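You operate a simulated robot arm through the tools that you are given. There is no shell and no other tool. Be economical: measure what you need, move in short steps, check, and stop when the job is done.

Carry out the task below with a simulated robot arm. There is one attempt and no reset: what you move stays moved.

TASK
Put the small carton that says "caps" from the top track by the rolls on the silver seal plate and the small carton marked "plugs" on top of the brown release sheet there.

It is judged by the outcome, as a careful person would: the job done as asked, and still so three seconds after it is handed in. It fails if anything else is knocked over, pushed out of place, dropped, spilled or broken.

THE ROBOT
A 6-joint arm with a two-finger parallel gripper, fixed in place. Base frame: the origin is at the foot of the arm, x ahead of it, y to its left, z up; the work surface is at about z = 0. Lengths are in cm, angles in rad, forces in N, time in s.
With the tool pointing down near the work surface it reaches from about 14 to 58 cm from the base axis. Its first joint turns from -1.152 to 1.152 rad. Payload 2.1 kg.
Tool frame: the origin (TCP) lies between the finger pads and is the grasp point; the fingertips stand 3 cm ahead of it; z points along the fingers, y is the line along which they close. The gripper opens to 9.4 cm. The fingers are 2.8 cm wide and 1 cm thick; the gripper's body (5 by 9.6 cm) begins 5.5 cm behind the TCP.
Orientation is that of the tool frame in the base frame, as a unit quaternion [x, y, z, w]. With the fingers straight down and closing along the base's y, the tool's x points along the base's -x, its y along +y and its z along -z.

THE INTERFACE
- The arm moves only by the tool drive_tool. Its argument "series" is a list of rows, each an object (a shift or turn left out is 0, a gripper value left out holds the last) with "xyz": the shift along the tool's x, y, z in units of 50 mm (1.0 is 50 mm), a list of three; "dr": the turn, a rotation vector about the tool's x, y, z in units of 4 degrees (1.0 is 4 degrees), a list of three. In form: [{"xyz": [dx, dy, dz], "dr": [wx, wy, wz]}, ...]. A call has 1 to 20 rows; each row shifts and turns the commanded pose from where the row before left it, along the tool's axes as they then stand. "jaw" is the opening in per cent of the stroke, from 0 (shut) to 100 (fully open), set as the call begins (left out, the last holds). A call with a number of a shift or a turn outside -1 to 1 is refused whole. A row lasts 0.2 s, in which the tool goes at most 5 cm and 0.15 rad; a call with a longer step from one row to the next is refused whole, and so is a gripper value outside its range. A pose out of reach is approached as far as the arm can. The call stops where the force on the tool passes 40 N (or 10 N more than at its start, if that is more) or the arm is blocked; 0.2 s more then pass. The fingers move at their own pace (about 7.2 cm/s each) and stop on an object; they squeeze with about 43 N. The grip force told is the motor's: it shows also when the fingers shut on nothing. Time passes only in rows, and 0.2 s behind the last, so rows that do not move let the fingers close. It gives the time, the measured TCP pose, the force on the tool (base axes), the opening and the grip force at its end, in the units of the frame above (readings bear some noise).
- Cameras (640 x 400 px; columns grow to the right, rows downward): "scene" is fixed at [4.25, -36.59, 48.53]; the picture's right is [0.86, -0.51, 0.00], its down [-0.30, -0.51, -0.81] and it looks along [0.41, 0.70, -0.59] (base axes); focal length 278 px, centre (320, 200). "wrist" rides on the gripper at [-3.7, 0, -5.8] in the tool frame; the picture's right is [0.00, -1.00, 0.00], its down [0.97, 0.00, -0.24] and it looks along [0.24, 0.00, 0.97] (tool axes); focal length 218 px, centre (320, 200).
- grab_frame(camera): a new picture of that camera. No time passes.
- pixel_to_xyz(camera, pixels): for up to 12 pixels [column, row] of the newest picture of that camera ("zoom" is the newest enlarged one), the place [x, y, z] in the base frame of the surface seen there, good to about 0.2 cm. No time passes.
- inspect(camera, box): a new picture of the part [left, top, right, bottom] of that camera's present view, enlarged. No time passes.
- close_job(): hands the job in; it is judged then, once.

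Work in short steps. Measure before you move; look again where a grasp or a placing could have gone wrong, and mend it. You have 60 turns and 22 pictures in all, the two below and enlarged ones among them. Open the gripper and draw the arm clear of the work before you hand the job in, unless the task says otherwise; then end with one line.

The tools are called after "Emit:" by a JSON object that holds its "name" and its "arguments". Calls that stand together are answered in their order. drive_tool: Moves the arm, as the interface text tells. Its arguments: {"type":"object","properties":{"series":{"type":"array"},"jaw":{"type":"number"}},"required":["series"]} The other tools are called the same way: grab_frame (camera) takes a picture; pixel_to_xyz (camera, pixels) gives the place of the surface under pixels of a picture; inspect (camera, box) takes an enlarged picture of a part of a camera's view; close_job () hands the job in.

At the start:

```text
time: 0.0
tool_pos: [25.47, 14.9, 30.46]
tool_rot: [0.0, 1.0, 0.0, 0.0]
wrist_force: [0.0, 0.0, 0.0]
width: 9.44
grasp_force: 0.1
```

scene: 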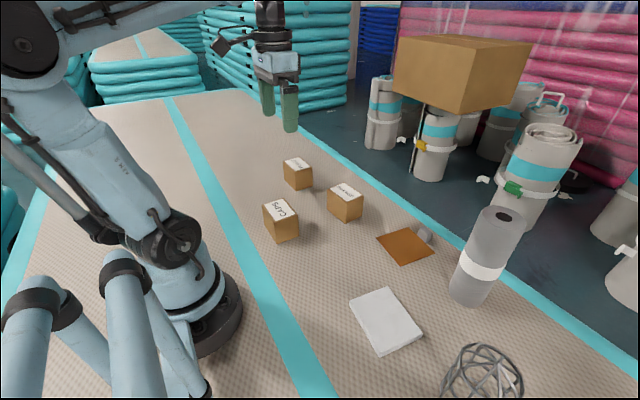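
wrist: 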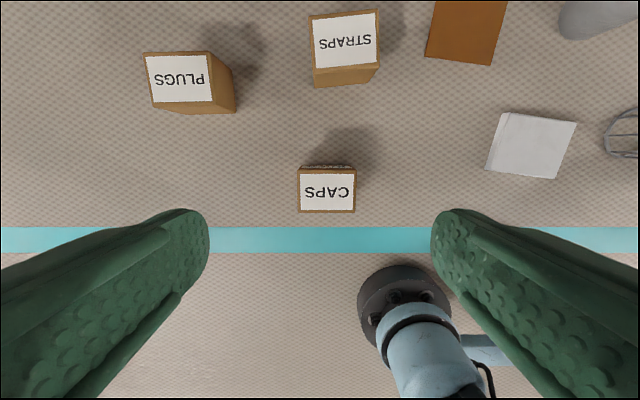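

The wrist view shows CAPS at (327,190), PLUGS at (180,78), STRAPS at (345,42), silver plate at about (530,145), brown sheet at (465,30). I measure these first.

Emit:
{"name": "pixel_to_xyz", "arguments": {"camera": "wrist", "pixels": [[301, 176], [353, 176], [354, 210], [300, 210], [148, 56], [208, 56], [210, 100], [154, 102], [345, 42], [505, 115], [573, 124], [556, 177]]}}

Emit:
{"name": "pixel_to_xyz", "arguments": {"camera": "scene", "pixels": [[281, 207], [298, 163], [345, 190], [376, 238], [412, 228], [435, 251], [402, 265], [350, 300], [387, 288], [422, 334], [382, 355], [425, 234]]}}

Emit:
{"name": "inspect", "arguments": {"camera": "scene", "box": [240, 140, 480, 370]}}

```text
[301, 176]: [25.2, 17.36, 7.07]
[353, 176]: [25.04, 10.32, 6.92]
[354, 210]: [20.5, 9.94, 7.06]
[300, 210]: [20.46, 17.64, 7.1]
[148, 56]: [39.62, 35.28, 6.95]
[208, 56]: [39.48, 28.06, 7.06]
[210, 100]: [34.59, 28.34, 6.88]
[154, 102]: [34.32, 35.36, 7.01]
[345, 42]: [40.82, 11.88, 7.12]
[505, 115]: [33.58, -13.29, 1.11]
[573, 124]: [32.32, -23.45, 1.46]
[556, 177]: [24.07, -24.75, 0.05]
```

```text
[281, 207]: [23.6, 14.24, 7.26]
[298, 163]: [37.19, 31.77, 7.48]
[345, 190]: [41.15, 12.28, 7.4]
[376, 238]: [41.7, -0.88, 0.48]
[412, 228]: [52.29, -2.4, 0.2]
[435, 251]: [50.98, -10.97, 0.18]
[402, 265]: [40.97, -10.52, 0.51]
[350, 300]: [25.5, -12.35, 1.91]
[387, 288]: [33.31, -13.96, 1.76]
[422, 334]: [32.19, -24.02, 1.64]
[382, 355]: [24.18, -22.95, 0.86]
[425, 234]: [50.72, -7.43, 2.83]
```

```text
1.74 times, centred on (360, 255) of scene
```

zoom: 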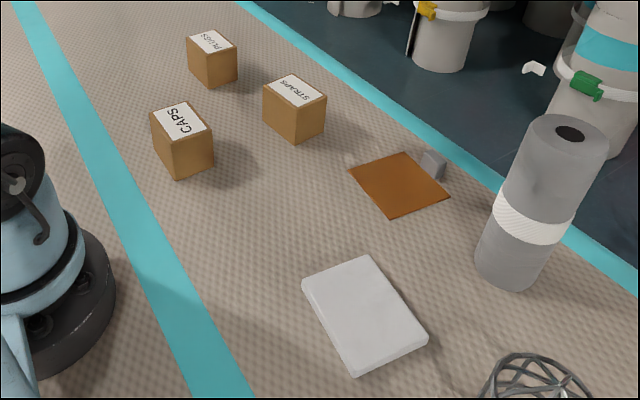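

Emit:
{"name": "inspect", "arguments": {"camera": "wrist", "box": [270, 140, 390, 230]}}

Emit:
{"name": "inspect", "arguments": {"camera": "scene", "box": [360, 200, 460, 280]}}

Emit:
{"name": "inspect", "arguments": {"camera": "scene", "box": [250, 150, 370, 250]}}

```text
4.44 times, centred on (330, 185) of wrist
```

zoom: 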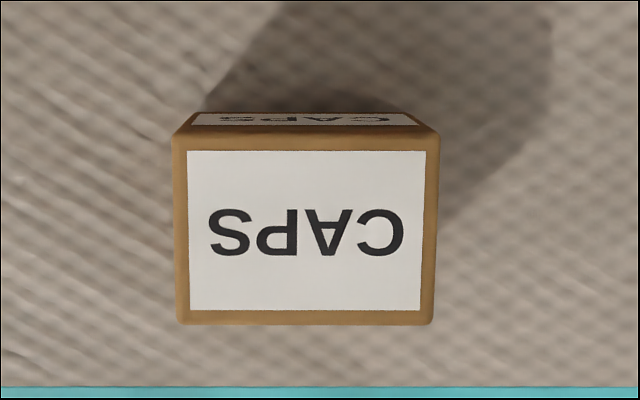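

```text
5.00 times, centred on (410, 240) of scene
```

zoom: 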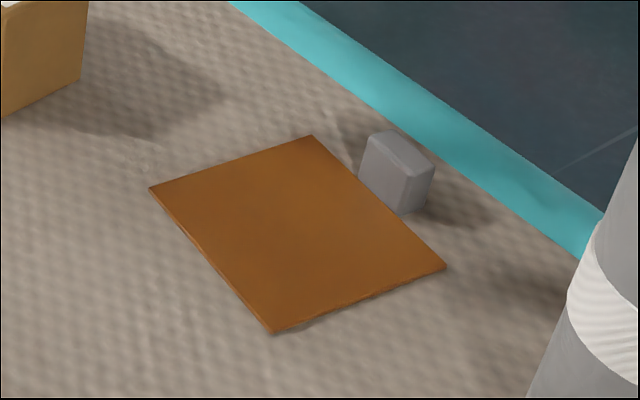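

```text
4.00 times, centred on (310, 200) of scene
```

zoom: 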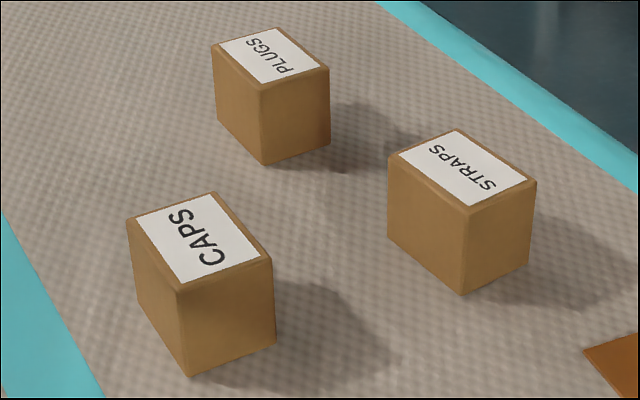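

The grey block sits just off the sheet's far edge (x≈52), sheet centre ≈(46.5,-6.2). CAPS is ~6 (x) by 8 (y) cm, centre ≈(22.9,13.8), so I turn the tool 90° to close along x.

Emit:
{"name": "drive_tool", "arguments": {"jaw": 100, "series": [{"dr": [0, 0, -1]}, {"dr": [0, 0, -1]}, {"dr": [0, 0, -1]}, {"dr": [0, 0, -1]}, {"dr": [0, 0, -1]}, {"dr": [0, 0, -1]}, {"dr": [0, 0, -1]}, {"dr": [0, 0, -1]}, {"dr": [0, 0, -1]}, {"dr": [0, 0, -1]}, {"dr": [0, 0, -1]}, {"dr": [0, 0, -1]}, {"dr": [0, 0, -1]}, {"dr": [0, 0, -1]}, {"dr": [0, 0, -1]}, {"dr": [0, 0, -1]}, {"dr": [0, 0, -1]}, {"dr": [0, 0, -1]}, {"dr": [0, 0, -1]}, {"dr": [0, 0, -1]}]}}

Emit:
{"name": "drive_tool", "arguments": {"series": [{"dr": [0, 0, -1]}, {"dr": [0, 0, -1]}, {"dr": [0, 0, -0.5]}, {"xyz": [0.22, 0.514, 0]}, {"xyz": [0, 0, 0.8]}, {"xyz": [0, 0, 0.8]}, {"xyz": [0, 0, 0.8]}, {}]}}

Emit:
{"name": "grab_frame", "arguments": {"camera": "wrist"}}

```text
time: 4.2
tool_pos: [25.45, 14.95, 30.48]
tool_rot: [-0.644, 0.765, -0.001, 0.0]
wrist_force: [-0.8, -0.1, 0.1]
width: 9.38
grasp_force: 0.0
```

```text
time: 6.0
tool_pos: [22.8, 13.86, 18.49]
tool_rot: [0.707, -0.707, -0.001, 0.0]
wrist_force: [0.1, -0.1, 1.4]
width: 9.39
grasp_force: 0.1
```

```text
15 pictures are left
```

wrist: 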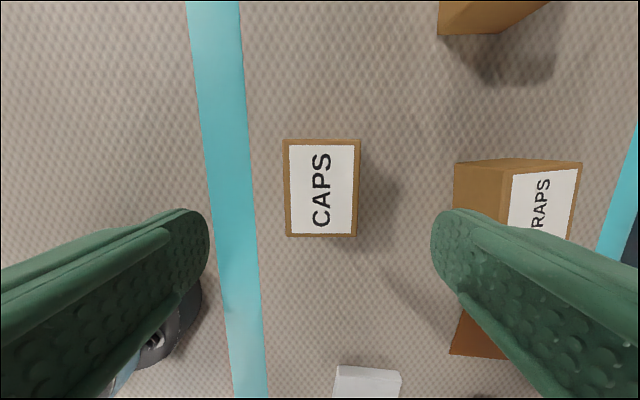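

CAPS is centred between the fingers (columns 284–360). I check its edges for a final centre.

Emit:
{"name": "pixel_to_xyz", "arguments": {"camera": "wrist", "pixels": [[286, 142], [358, 142], [355, 233], [288, 233]]}}

```text
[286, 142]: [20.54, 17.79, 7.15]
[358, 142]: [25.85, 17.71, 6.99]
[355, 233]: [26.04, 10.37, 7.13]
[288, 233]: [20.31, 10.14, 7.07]
```

Centre (23.1, 14.0). I descend to z≈4.5 and close.

Emit:
{"name": "drive_tool", "arguments": {"series": [{"xyz": [-0.02, -0.06, 0.7]}, {"xyz": [0, 0, 0.7]}, {"xyz": [0, 0, 0.7]}, {"xyz": [0, 0, 0.7]}, {}]}}

Emit:
{"name": "drive_tool", "arguments": {"jaw": 0, "series": [{}, {}, {}, {}, {}]}}

Emit:
{"name": "drive_tool", "arguments": {"series": [{"xyz": [0, 0, -0.3]}, {"xyz": [0, 0, -0.6]}, {"xyz": [0, 0, -0.7]}, {"xyz": [0, 0, -0.7]}, {}]}}

```text
time: 7.2
tool_pos: [23.04, 13.94, 4.48]
tool_rot: [0.707, -0.707, 0.0, -0.001]
wrist_force: [0.5, -0.6, -0.4]
width: 9.39
grasp_force: 0.1
```

```text
time: 8.4
tool_pos: [23.07, 13.95, 4.5]
tool_rot: [-0.707, 0.708, -0.001, 0.0]
wrist_force: [0.1, 0.2, -0.8]
width: 6.6
grasp_force: 43.1
```

```text
time: 9.6
tool_pos: [23.27, 13.87, 16.03]
tool_rot: [0.707, -0.707, -0.001, 0.0]
wrist_force: [-0.2, 0.2, -3.6]
width: 6.58
grasp_force: 42.8
```

CAPS is held (width 6.6). I carry it above the silver plate, turning ~6° to match the plate, and look.

Emit:
{"name": "drive_tool", "arguments": {"series": [{"xyz": [0.4, -0.1, 0]}, {"xyz": [0.8, -0.14, 0]}, {"xyz": [0.8, -0.14, 0]}, {"xyz": [0.8, -0.14, 0]}, {"xyz": [0.8, -0.14, 0]}, {"xyz": [0.8, -0.14, 0]}, {"xyz": [0.8, -0.14, 0]}, {"xyz": [0.8, -0.14, 0]}, {"xyz": [0.4, -0.03, 0]}, {"dr": [0, 0, 0.8]}, {"dr": [0, 0, 0.8]}, {}]}}

Emit:
{"name": "grab_frame", "arguments": {"camera": "wrist"}}

Emit:
{"name": "grab_frame", "arguments": {"camera": "scene"}}

```text
time: 12.2
tool_pos: [28.71, -17.93, 15.99]
tool_rot: [-0.666, 0.746, 0.0, 0.001]
wrist_force: [-0.2, 0.0, -2.5]
width: 6.61
grasp_force: 42.9
```

```text
14 pictures are left
```

wrist: 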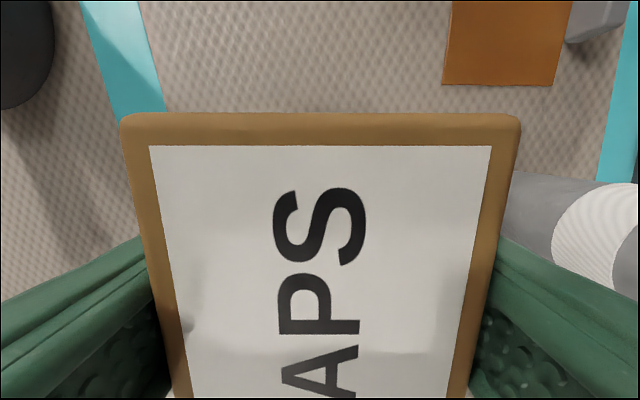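

```text
13 pictures are left
```

scene: 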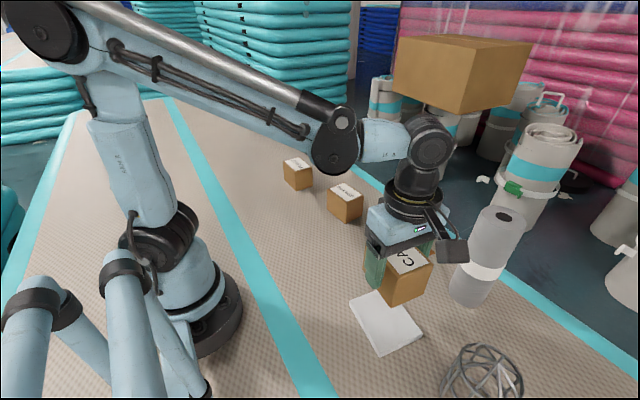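

The carton hangs above the plate. I measure roll clearance and plate top before lowering.

Emit:
{"name": "pixel_to_xyz", "arguments": {"camera": "scene", "pixels": [[470, 285], [465, 265], [478, 240], [500, 215], [360, 305], [385, 335], [415, 337], [352, 302], [380, 354]]}}

```text
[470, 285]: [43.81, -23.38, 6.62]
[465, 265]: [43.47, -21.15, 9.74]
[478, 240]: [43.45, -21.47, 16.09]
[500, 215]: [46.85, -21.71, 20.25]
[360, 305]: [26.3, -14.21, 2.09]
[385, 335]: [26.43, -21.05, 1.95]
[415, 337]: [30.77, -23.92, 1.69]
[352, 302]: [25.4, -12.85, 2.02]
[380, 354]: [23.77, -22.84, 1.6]
```

Emit:
{"name": "drive_tool", "arguments": {"series": [{"xyz": [0.07, 0, 0.5]}, {"xyz": [0, 0, 0.5]}, {"xyz": [0, 0, 0.4]}, {"xyz": [0, 0, 0.3]}, {"xyz": [0, 0, 0.1]}, {}]}}

Emit:
{"name": "inspect", "arguments": {"camera": "scene", "box": [330, 220, 470, 370]}}

```text
time: 13.6
tool_pos: [28.68, -18.27, 6.91]
tool_rot: [-0.667, 0.745, 0.0, 0.0]
wrist_force: [0.5, 0.3, -2.9]
width: 6.6
grasp_force: 42.9
```

```text
2.67 times, centred on (400, 295) of scene
```

zoom: 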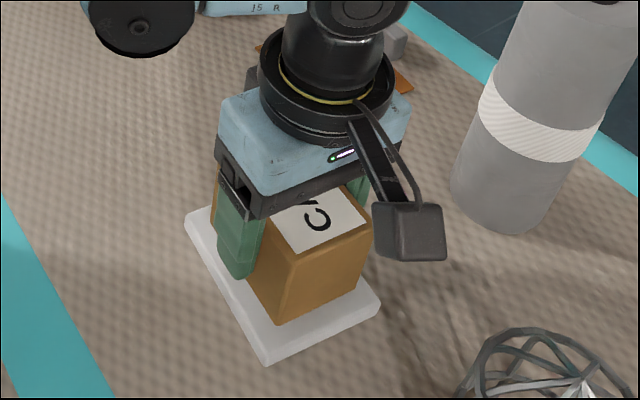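

Well over the plate with a small gap left. I lower in fine steps until contact.

Emit:
{"name": "drive_tool", "arguments": {"series": [{"xyz": [0, 0, 0.04]}, {"xyz": [0, 0, 0.04]}, {"xyz": [0, 0, 0.03]}, {}]}}

```text
time: 14.6
tool_pos: [28.59, -18.48, 6.39]
tool_rot: [-0.666, 0.746, 0.0, 0.0]
wrist_force: [-0.6, -0.1, -2.5]
width: 6.6
grasp_force: 42.2
```

Emit:
{"name": "drive_tool", "arguments": {"series": [{"xyz": [0, 0, 0.02]}, {"xyz": [0, 0, 0.02]}, {}]}}

```text
time: 15.4
tool_pos: [28.69, -18.27, 6.22]
tool_rot: [-0.666, 0.746, 0.0, 0.0]
wrist_force: [0.4, 0.0, -2.7]
width: 6.59
grasp_force: 43.1
```

Emit:
{"name": "drive_tool", "arguments": {"series": [{"xyz": [0, 0, 0.02]}, {"xyz": [0, 0, 0.02]}, {}]}}

Emit:
{"name": "inspect", "arguments": {"camera": "scene", "box": [340, 260, 440, 360]}}

```text
time: 16.0
tool_pos: [28.62, -18.36, 6.15]
tool_rot: [-0.667, 0.745, 0.001, 0.001]
wrist_force: [-0.7, 1.1, 15.5]
width: 6.6
grasp_force: 42.8
stopped in row 3: the force on the tool passed its limit (the readings are from after the stop); the commanded pose is now the measured one
```

```text
4.00 times, centred on (390, 310) of scene
```

zoom: 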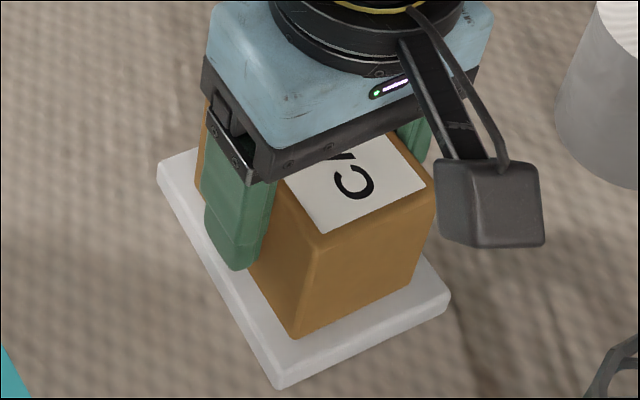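

Contact made at z 6.15; the carton stands on the plate. I release, rise, and check.

Emit:
{"name": "drive_tool", "arguments": {"jaw": 95, "series": [{}, {}, {}, {"xyz": [0, 0, -0.4]}, {"xyz": [0, 0, -0.8]}, {"xyz": [0, 0, -0.8]}, {"xyz": [0, 0, -0.8]}, {}]}}

Emit:
{"name": "grab_frame", "arguments": {"camera": "wrist"}}

```text
time: 17.8
tool_pos: [28.69, -18.49, 19.96]
tool_rot: [-0.667, 0.745, 0.001, 0.0]
wrist_force: [1.0, 0.6, 0.7]
width: 8.97
grasp_force: 0.0
```

```text
10 pictures are left
```

wrist: 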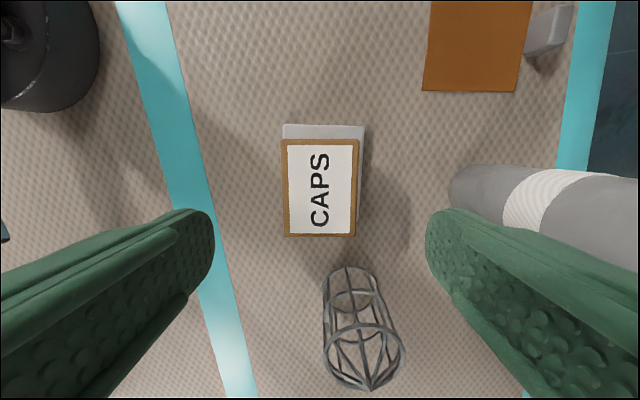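

CAPS is standing on the plate. Next I turn back and travel high to PLUGS at about (37, 31.8).

Emit:
{"name": "drive_tool", "arguments": {"jaw": 100, "series": [{"dr": [0, 0, -0.8]}, {"dr": [0, 0, -0.8]}, {"xyz": [-0.4, 0, 0]}, {"xyz": [-0.8, -0.14, 0]}, {"xyz": [-0.8, -0.14, 0]}, {"xyz": [-0.8, -0.14, 0]}, {"xyz": [-0.8, -0.14, 0]}, {"xyz": [-0.8, -0.14, 0]}, {"xyz": [-0.8, -0.14, 0]}, {"xyz": [-0.8, -0.14, 0]}, {"xyz": [-0.8, -0.14, 0]}, {"xyz": [-0.8, -0.14, 0]}, {"xyz": [-0.8, -0.14, 0]}, {"xyz": [-0.8, -0.14, 0]}, {"xyz": [-0.8, -0.14, 0]}, {}]}}

Emit:
{"name": "grab_frame", "arguments": {"camera": "wrist"}}

```text
time: 21.2
tool_pos: [37.06, 31.68, 20.1]
tool_rot: [-0.707, 0.707, 0.0, 0.0]
wrist_force: [0.2, 0.1, -1.2]
width: 9.39
grasp_force: 0.1
```

```text
9 pictures are left
```

wrist: 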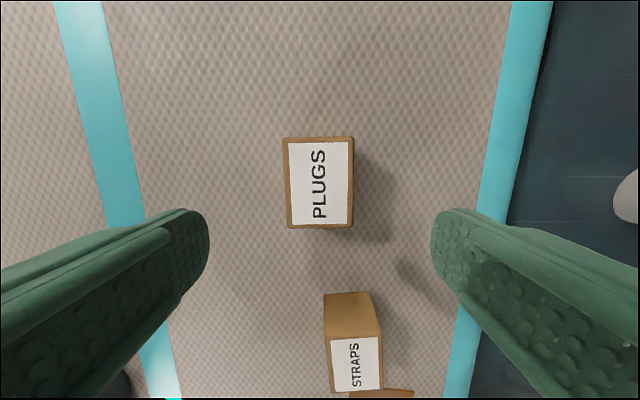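

Emit:
{"name": "pixel_to_xyz", "arguments": {"camera": "wrist", "pixels": [[285, 140], [351, 139], [352, 224], [290, 226]]}}

```text
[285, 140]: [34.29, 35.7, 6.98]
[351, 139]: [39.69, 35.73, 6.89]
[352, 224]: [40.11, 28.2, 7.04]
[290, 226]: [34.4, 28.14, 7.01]
```

Centre (37.1, 31.95). Descend to z≈4.5, grip, lift.

Emit:
{"name": "drive_tool", "arguments": {"series": [{"xyz": [-0.05, -0.01, 0.8]}, {"xyz": [0, 0, 0.8]}, {"xyz": [0, 0, 0.8]}, {"xyz": [0, 0, 0.7]}, {}]}}

Emit:
{"name": "drive_tool", "arguments": {"jaw": 0, "series": [{}, {}, {}, {}, {}]}}

Emit:
{"name": "drive_tool", "arguments": {"series": [{"xyz": [0, 0, -0.3]}, {"xyz": [0, 0, -0.6]}, {"xyz": [0, 0, -0.7]}, {"xyz": [0, 0, -0.8]}, {"xyz": [0, 0, -0.3]}, {}]}}

Emit:
{"name": "pixel_to_xyz", "arguments": {"camera": "scene", "pixels": [[376, 238]]}}

```text
time: 22.4
tool_pos: [37.19, 31.88, 4.54]
tool_rot: [0.707, -0.707, -0.001, -0.001]
wrist_force: [0.2, 0.8, 0.2]
width: 9.39
grasp_force: 0.0
```

```text
time: 23.6
tool_pos: [37.13, 31.92, 4.53]
tool_rot: [0.707, -0.707, 0.0, 0.0]
wrist_force: [0.5, -0.2, 0.1]
width: 6.62
grasp_force: 43.3
```

```text
time: 25.0
tool_pos: [37.17, 31.78, 18.23]
tool_rot: [0.707, -0.707, -0.001, -0.001]
wrist_force: [0.0, 0.4, -2.6]
width: 6.62
grasp_force: 43.2
```

```text
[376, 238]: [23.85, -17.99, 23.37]
```

PLUGS is held. I take a fresh scene zoom to measure the sheet and the grey block precisely.

Emit:
{"name": "inspect", "arguments": {"camera": "scene", "box": [360, 200, 460, 280]}}

Emit:
{"name": "pixel_to_xyz", "arguments": {"camera": "zoom", "pixels": [[155, 189], [308, 140], [440, 265], [276, 325], [365, 145], [395, 160], [428, 172], [400, 200], [415, 195], [298, 232], [365, 172]]}}

```text
5.00 times, centred on (410, 240) of scene
```

zoom: 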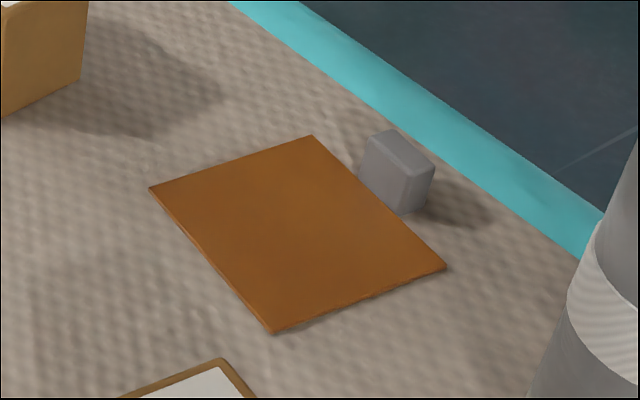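

```text
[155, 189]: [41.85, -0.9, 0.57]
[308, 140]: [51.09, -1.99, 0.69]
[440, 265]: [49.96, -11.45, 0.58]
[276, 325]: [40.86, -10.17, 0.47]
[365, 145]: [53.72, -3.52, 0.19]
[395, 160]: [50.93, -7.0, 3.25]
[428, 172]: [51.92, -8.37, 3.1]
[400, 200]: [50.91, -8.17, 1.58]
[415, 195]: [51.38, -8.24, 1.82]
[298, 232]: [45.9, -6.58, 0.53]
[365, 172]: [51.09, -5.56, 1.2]
```

Sheet centre (45.95,-6.1); the grey block begins at x≈50.9. I aim for (45.0,-6.0) to keep the far finger clear, and carry PLUGS there.

Emit:
{"name": "drive_tool", "arguments": {"series": [{"xyz": [0.4, -0.08, 0]}, {"xyz": [0.75, -0.157, 0]}, {"xyz": [0.75, -0.157, 0]}, {"xyz": [0.75, -0.157, 0]}, {"xyz": [0.75, -0.157, 0]}, {"xyz": [0.75, -0.157, 0]}, {"xyz": [0.75, -0.157, 0]}, {"xyz": [0.75, -0.157, 0]}, {"xyz": [0.75, -0.157, 0]}, {"xyz": [0.75, -0.157, 0]}, {"xyz": [0.43, -0.08, 0]}, {"dr": [0, 0, 0.8]}, {"dr": [0, 0, 0.8]}, {}]}}

```text
time: 28.0
tool_pos: [44.99, -6.07, 17.94]
tool_rot: [-0.666, 0.746, 0.0, 0.001]
wrist_force: [-0.4, 0.2, -2.3]
width: 6.61
grasp_force: 42.6
```

Pose is on target. Lower to z≈6.2 and look.

Emit:
{"name": "drive_tool", "arguments": {"series": [{"xyz": [0, 0, 0.6]}, {"xyz": [0, 0, 0.6]}, {"xyz": [0, 0, 0.5]}, {"xyz": [0, 0, 0.4]}, {"xyz": [0, 0, 0.25]}, {}]}}

Emit:
{"name": "inspect", "arguments": {"camera": "scene", "box": [350, 180, 470, 280]}}

```text
time: 29.4
tool_pos: [44.98, -6.01, 6.3]
tool_rot: [-0.667, 0.745, 0.002, 0.0]
wrist_force: [0.0, 0.8, -2.6]
width: 6.62
grasp_force: 42.5
```

```text
4.00 times, centred on (410, 230) of scene
```

zoom: 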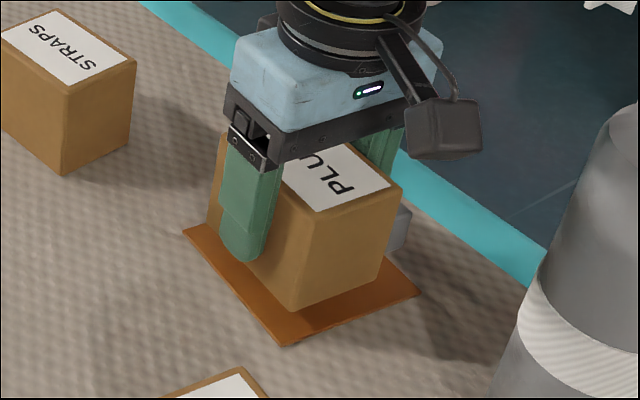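

Aligned over the sheet, about 1.3 cm above. Lower finely until contact.

Emit:
{"name": "drive_tool", "arguments": {"series": [{"xyz": [0, 0, 0.08]}, {"xyz": [0, 0, 0.08]}, {"xyz": [0, 0, 0.04]}, {"xyz": [0, 0, 0.02]}, {"xyz": [0, 0, 0.02]}, {}]}}

```text
time: 30.8
tool_pos: [44.97, -5.99, 5.11]
tool_rot: [-0.666, 0.746, 0.001, 0.0]
wrist_force: [0.6, 0.3, -3.0]
width: 6.61
grasp_force: 42.9
```

Emit:
{"name": "drive_tool", "arguments": {"series": [{"xyz": [0, 0, 0.02]}, {"xyz": [0, 0, 0.02]}, {"xyz": [0, 0, 0.02]}, {"xyz": [0, 0, 0.02]}, {"xyz": [0, 0, 0.02]}, {}]}}

```text
time: 32.1
tool_pos: [44.91, -6.1, 4.89]
tool_rot: [-0.666, 0.746, 0.001, 0.001]
wrist_force: [0.0, 0.4, 15.6]
width: 6.59
grasp_force: 42.8
stopped in row 6: the force on the tool passed its limit (the readings are from after the stop); the commanded pose is now the measured one
```

Contact at z 4.89. I open just to 80% (7.5 cm) to stay clear of the grey block, then rise.

Emit:
{"name": "drive_tool", "arguments": {"jaw": 80, "series": [{}, {}, {}, {"xyz": [0, 0, -0.3]}, {"xyz": [0, 0, -0.7]}, {"xyz": [0, 0, -0.8]}, {"xyz": [0, 0, -0.8]}, {"xyz": [0, 0, -0.5]}, {}]}}

Emit:
{"name": "drive_tool", "arguments": {"jaw": 100, "series": [{"xyz": [-0.8, 0.5, 0]}, {"xyz": [-0.8, 0.5, 0]}, {"xyz": [-0.8, 0.5, 0]}, {"xyz": [-0.8, 0.5, 0]}, {"xyz": [-0.5, 0.3, 0]}, {}]}}

Emit:
{"name": "grab_frame", "arguments": {"camera": "scene"}}

Emit:
{"name": "inspect", "arguments": {"camera": "scene", "box": [330, 190, 490, 360]}}

```text
time: 34.1
tool_pos: [45.08, -6.04, 20.35]
tool_rot: [-0.667, 0.745, 0.0, 0.001]
wrist_force: [0.2, 0.3, -0.1]
width: 7.53
grasp_force: 0.0
```

```text
time: 35.5
tool_pos: [35.65, 13.62, 20.43]
tool_rot: [-0.666, 0.746, 0.0, 0.001]
wrist_force: [0.3, 0.1, 0.2]
width: 9.41
grasp_force: 0.1
```

```text
6 pictures are left
```

scene: 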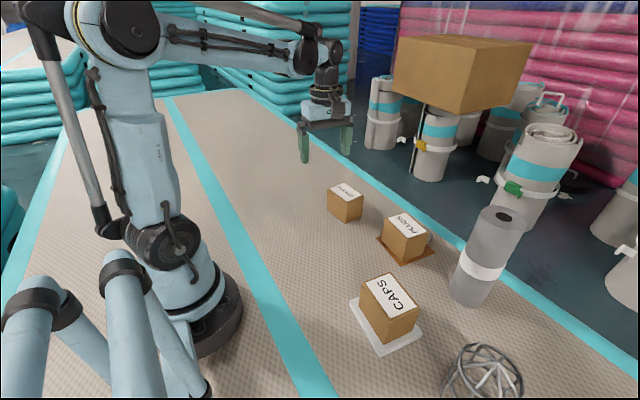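

```text
2.35 times, centred on (410, 275) of scene
```

zoom: 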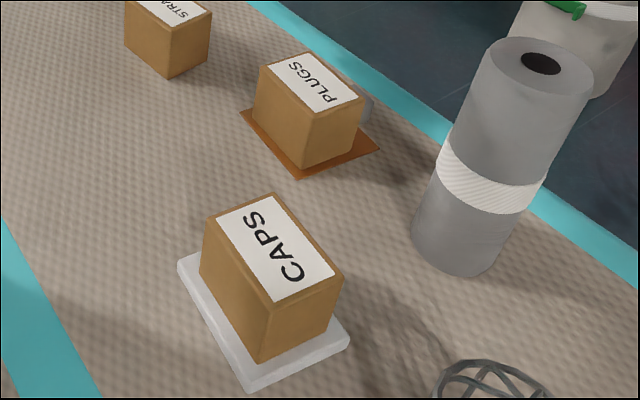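

Both cartons stand on their targets, nothing else has moved, and the arm is clear. I hand the job in.

Emit:
{"name": "close_job", "arguments": {}}

```text
The job is handed in.
```

The "caps" carton is on the silver seal plate and the "plugs" carton is on the brown release sheet; the last picture shows both standing and nothing else disturbed.
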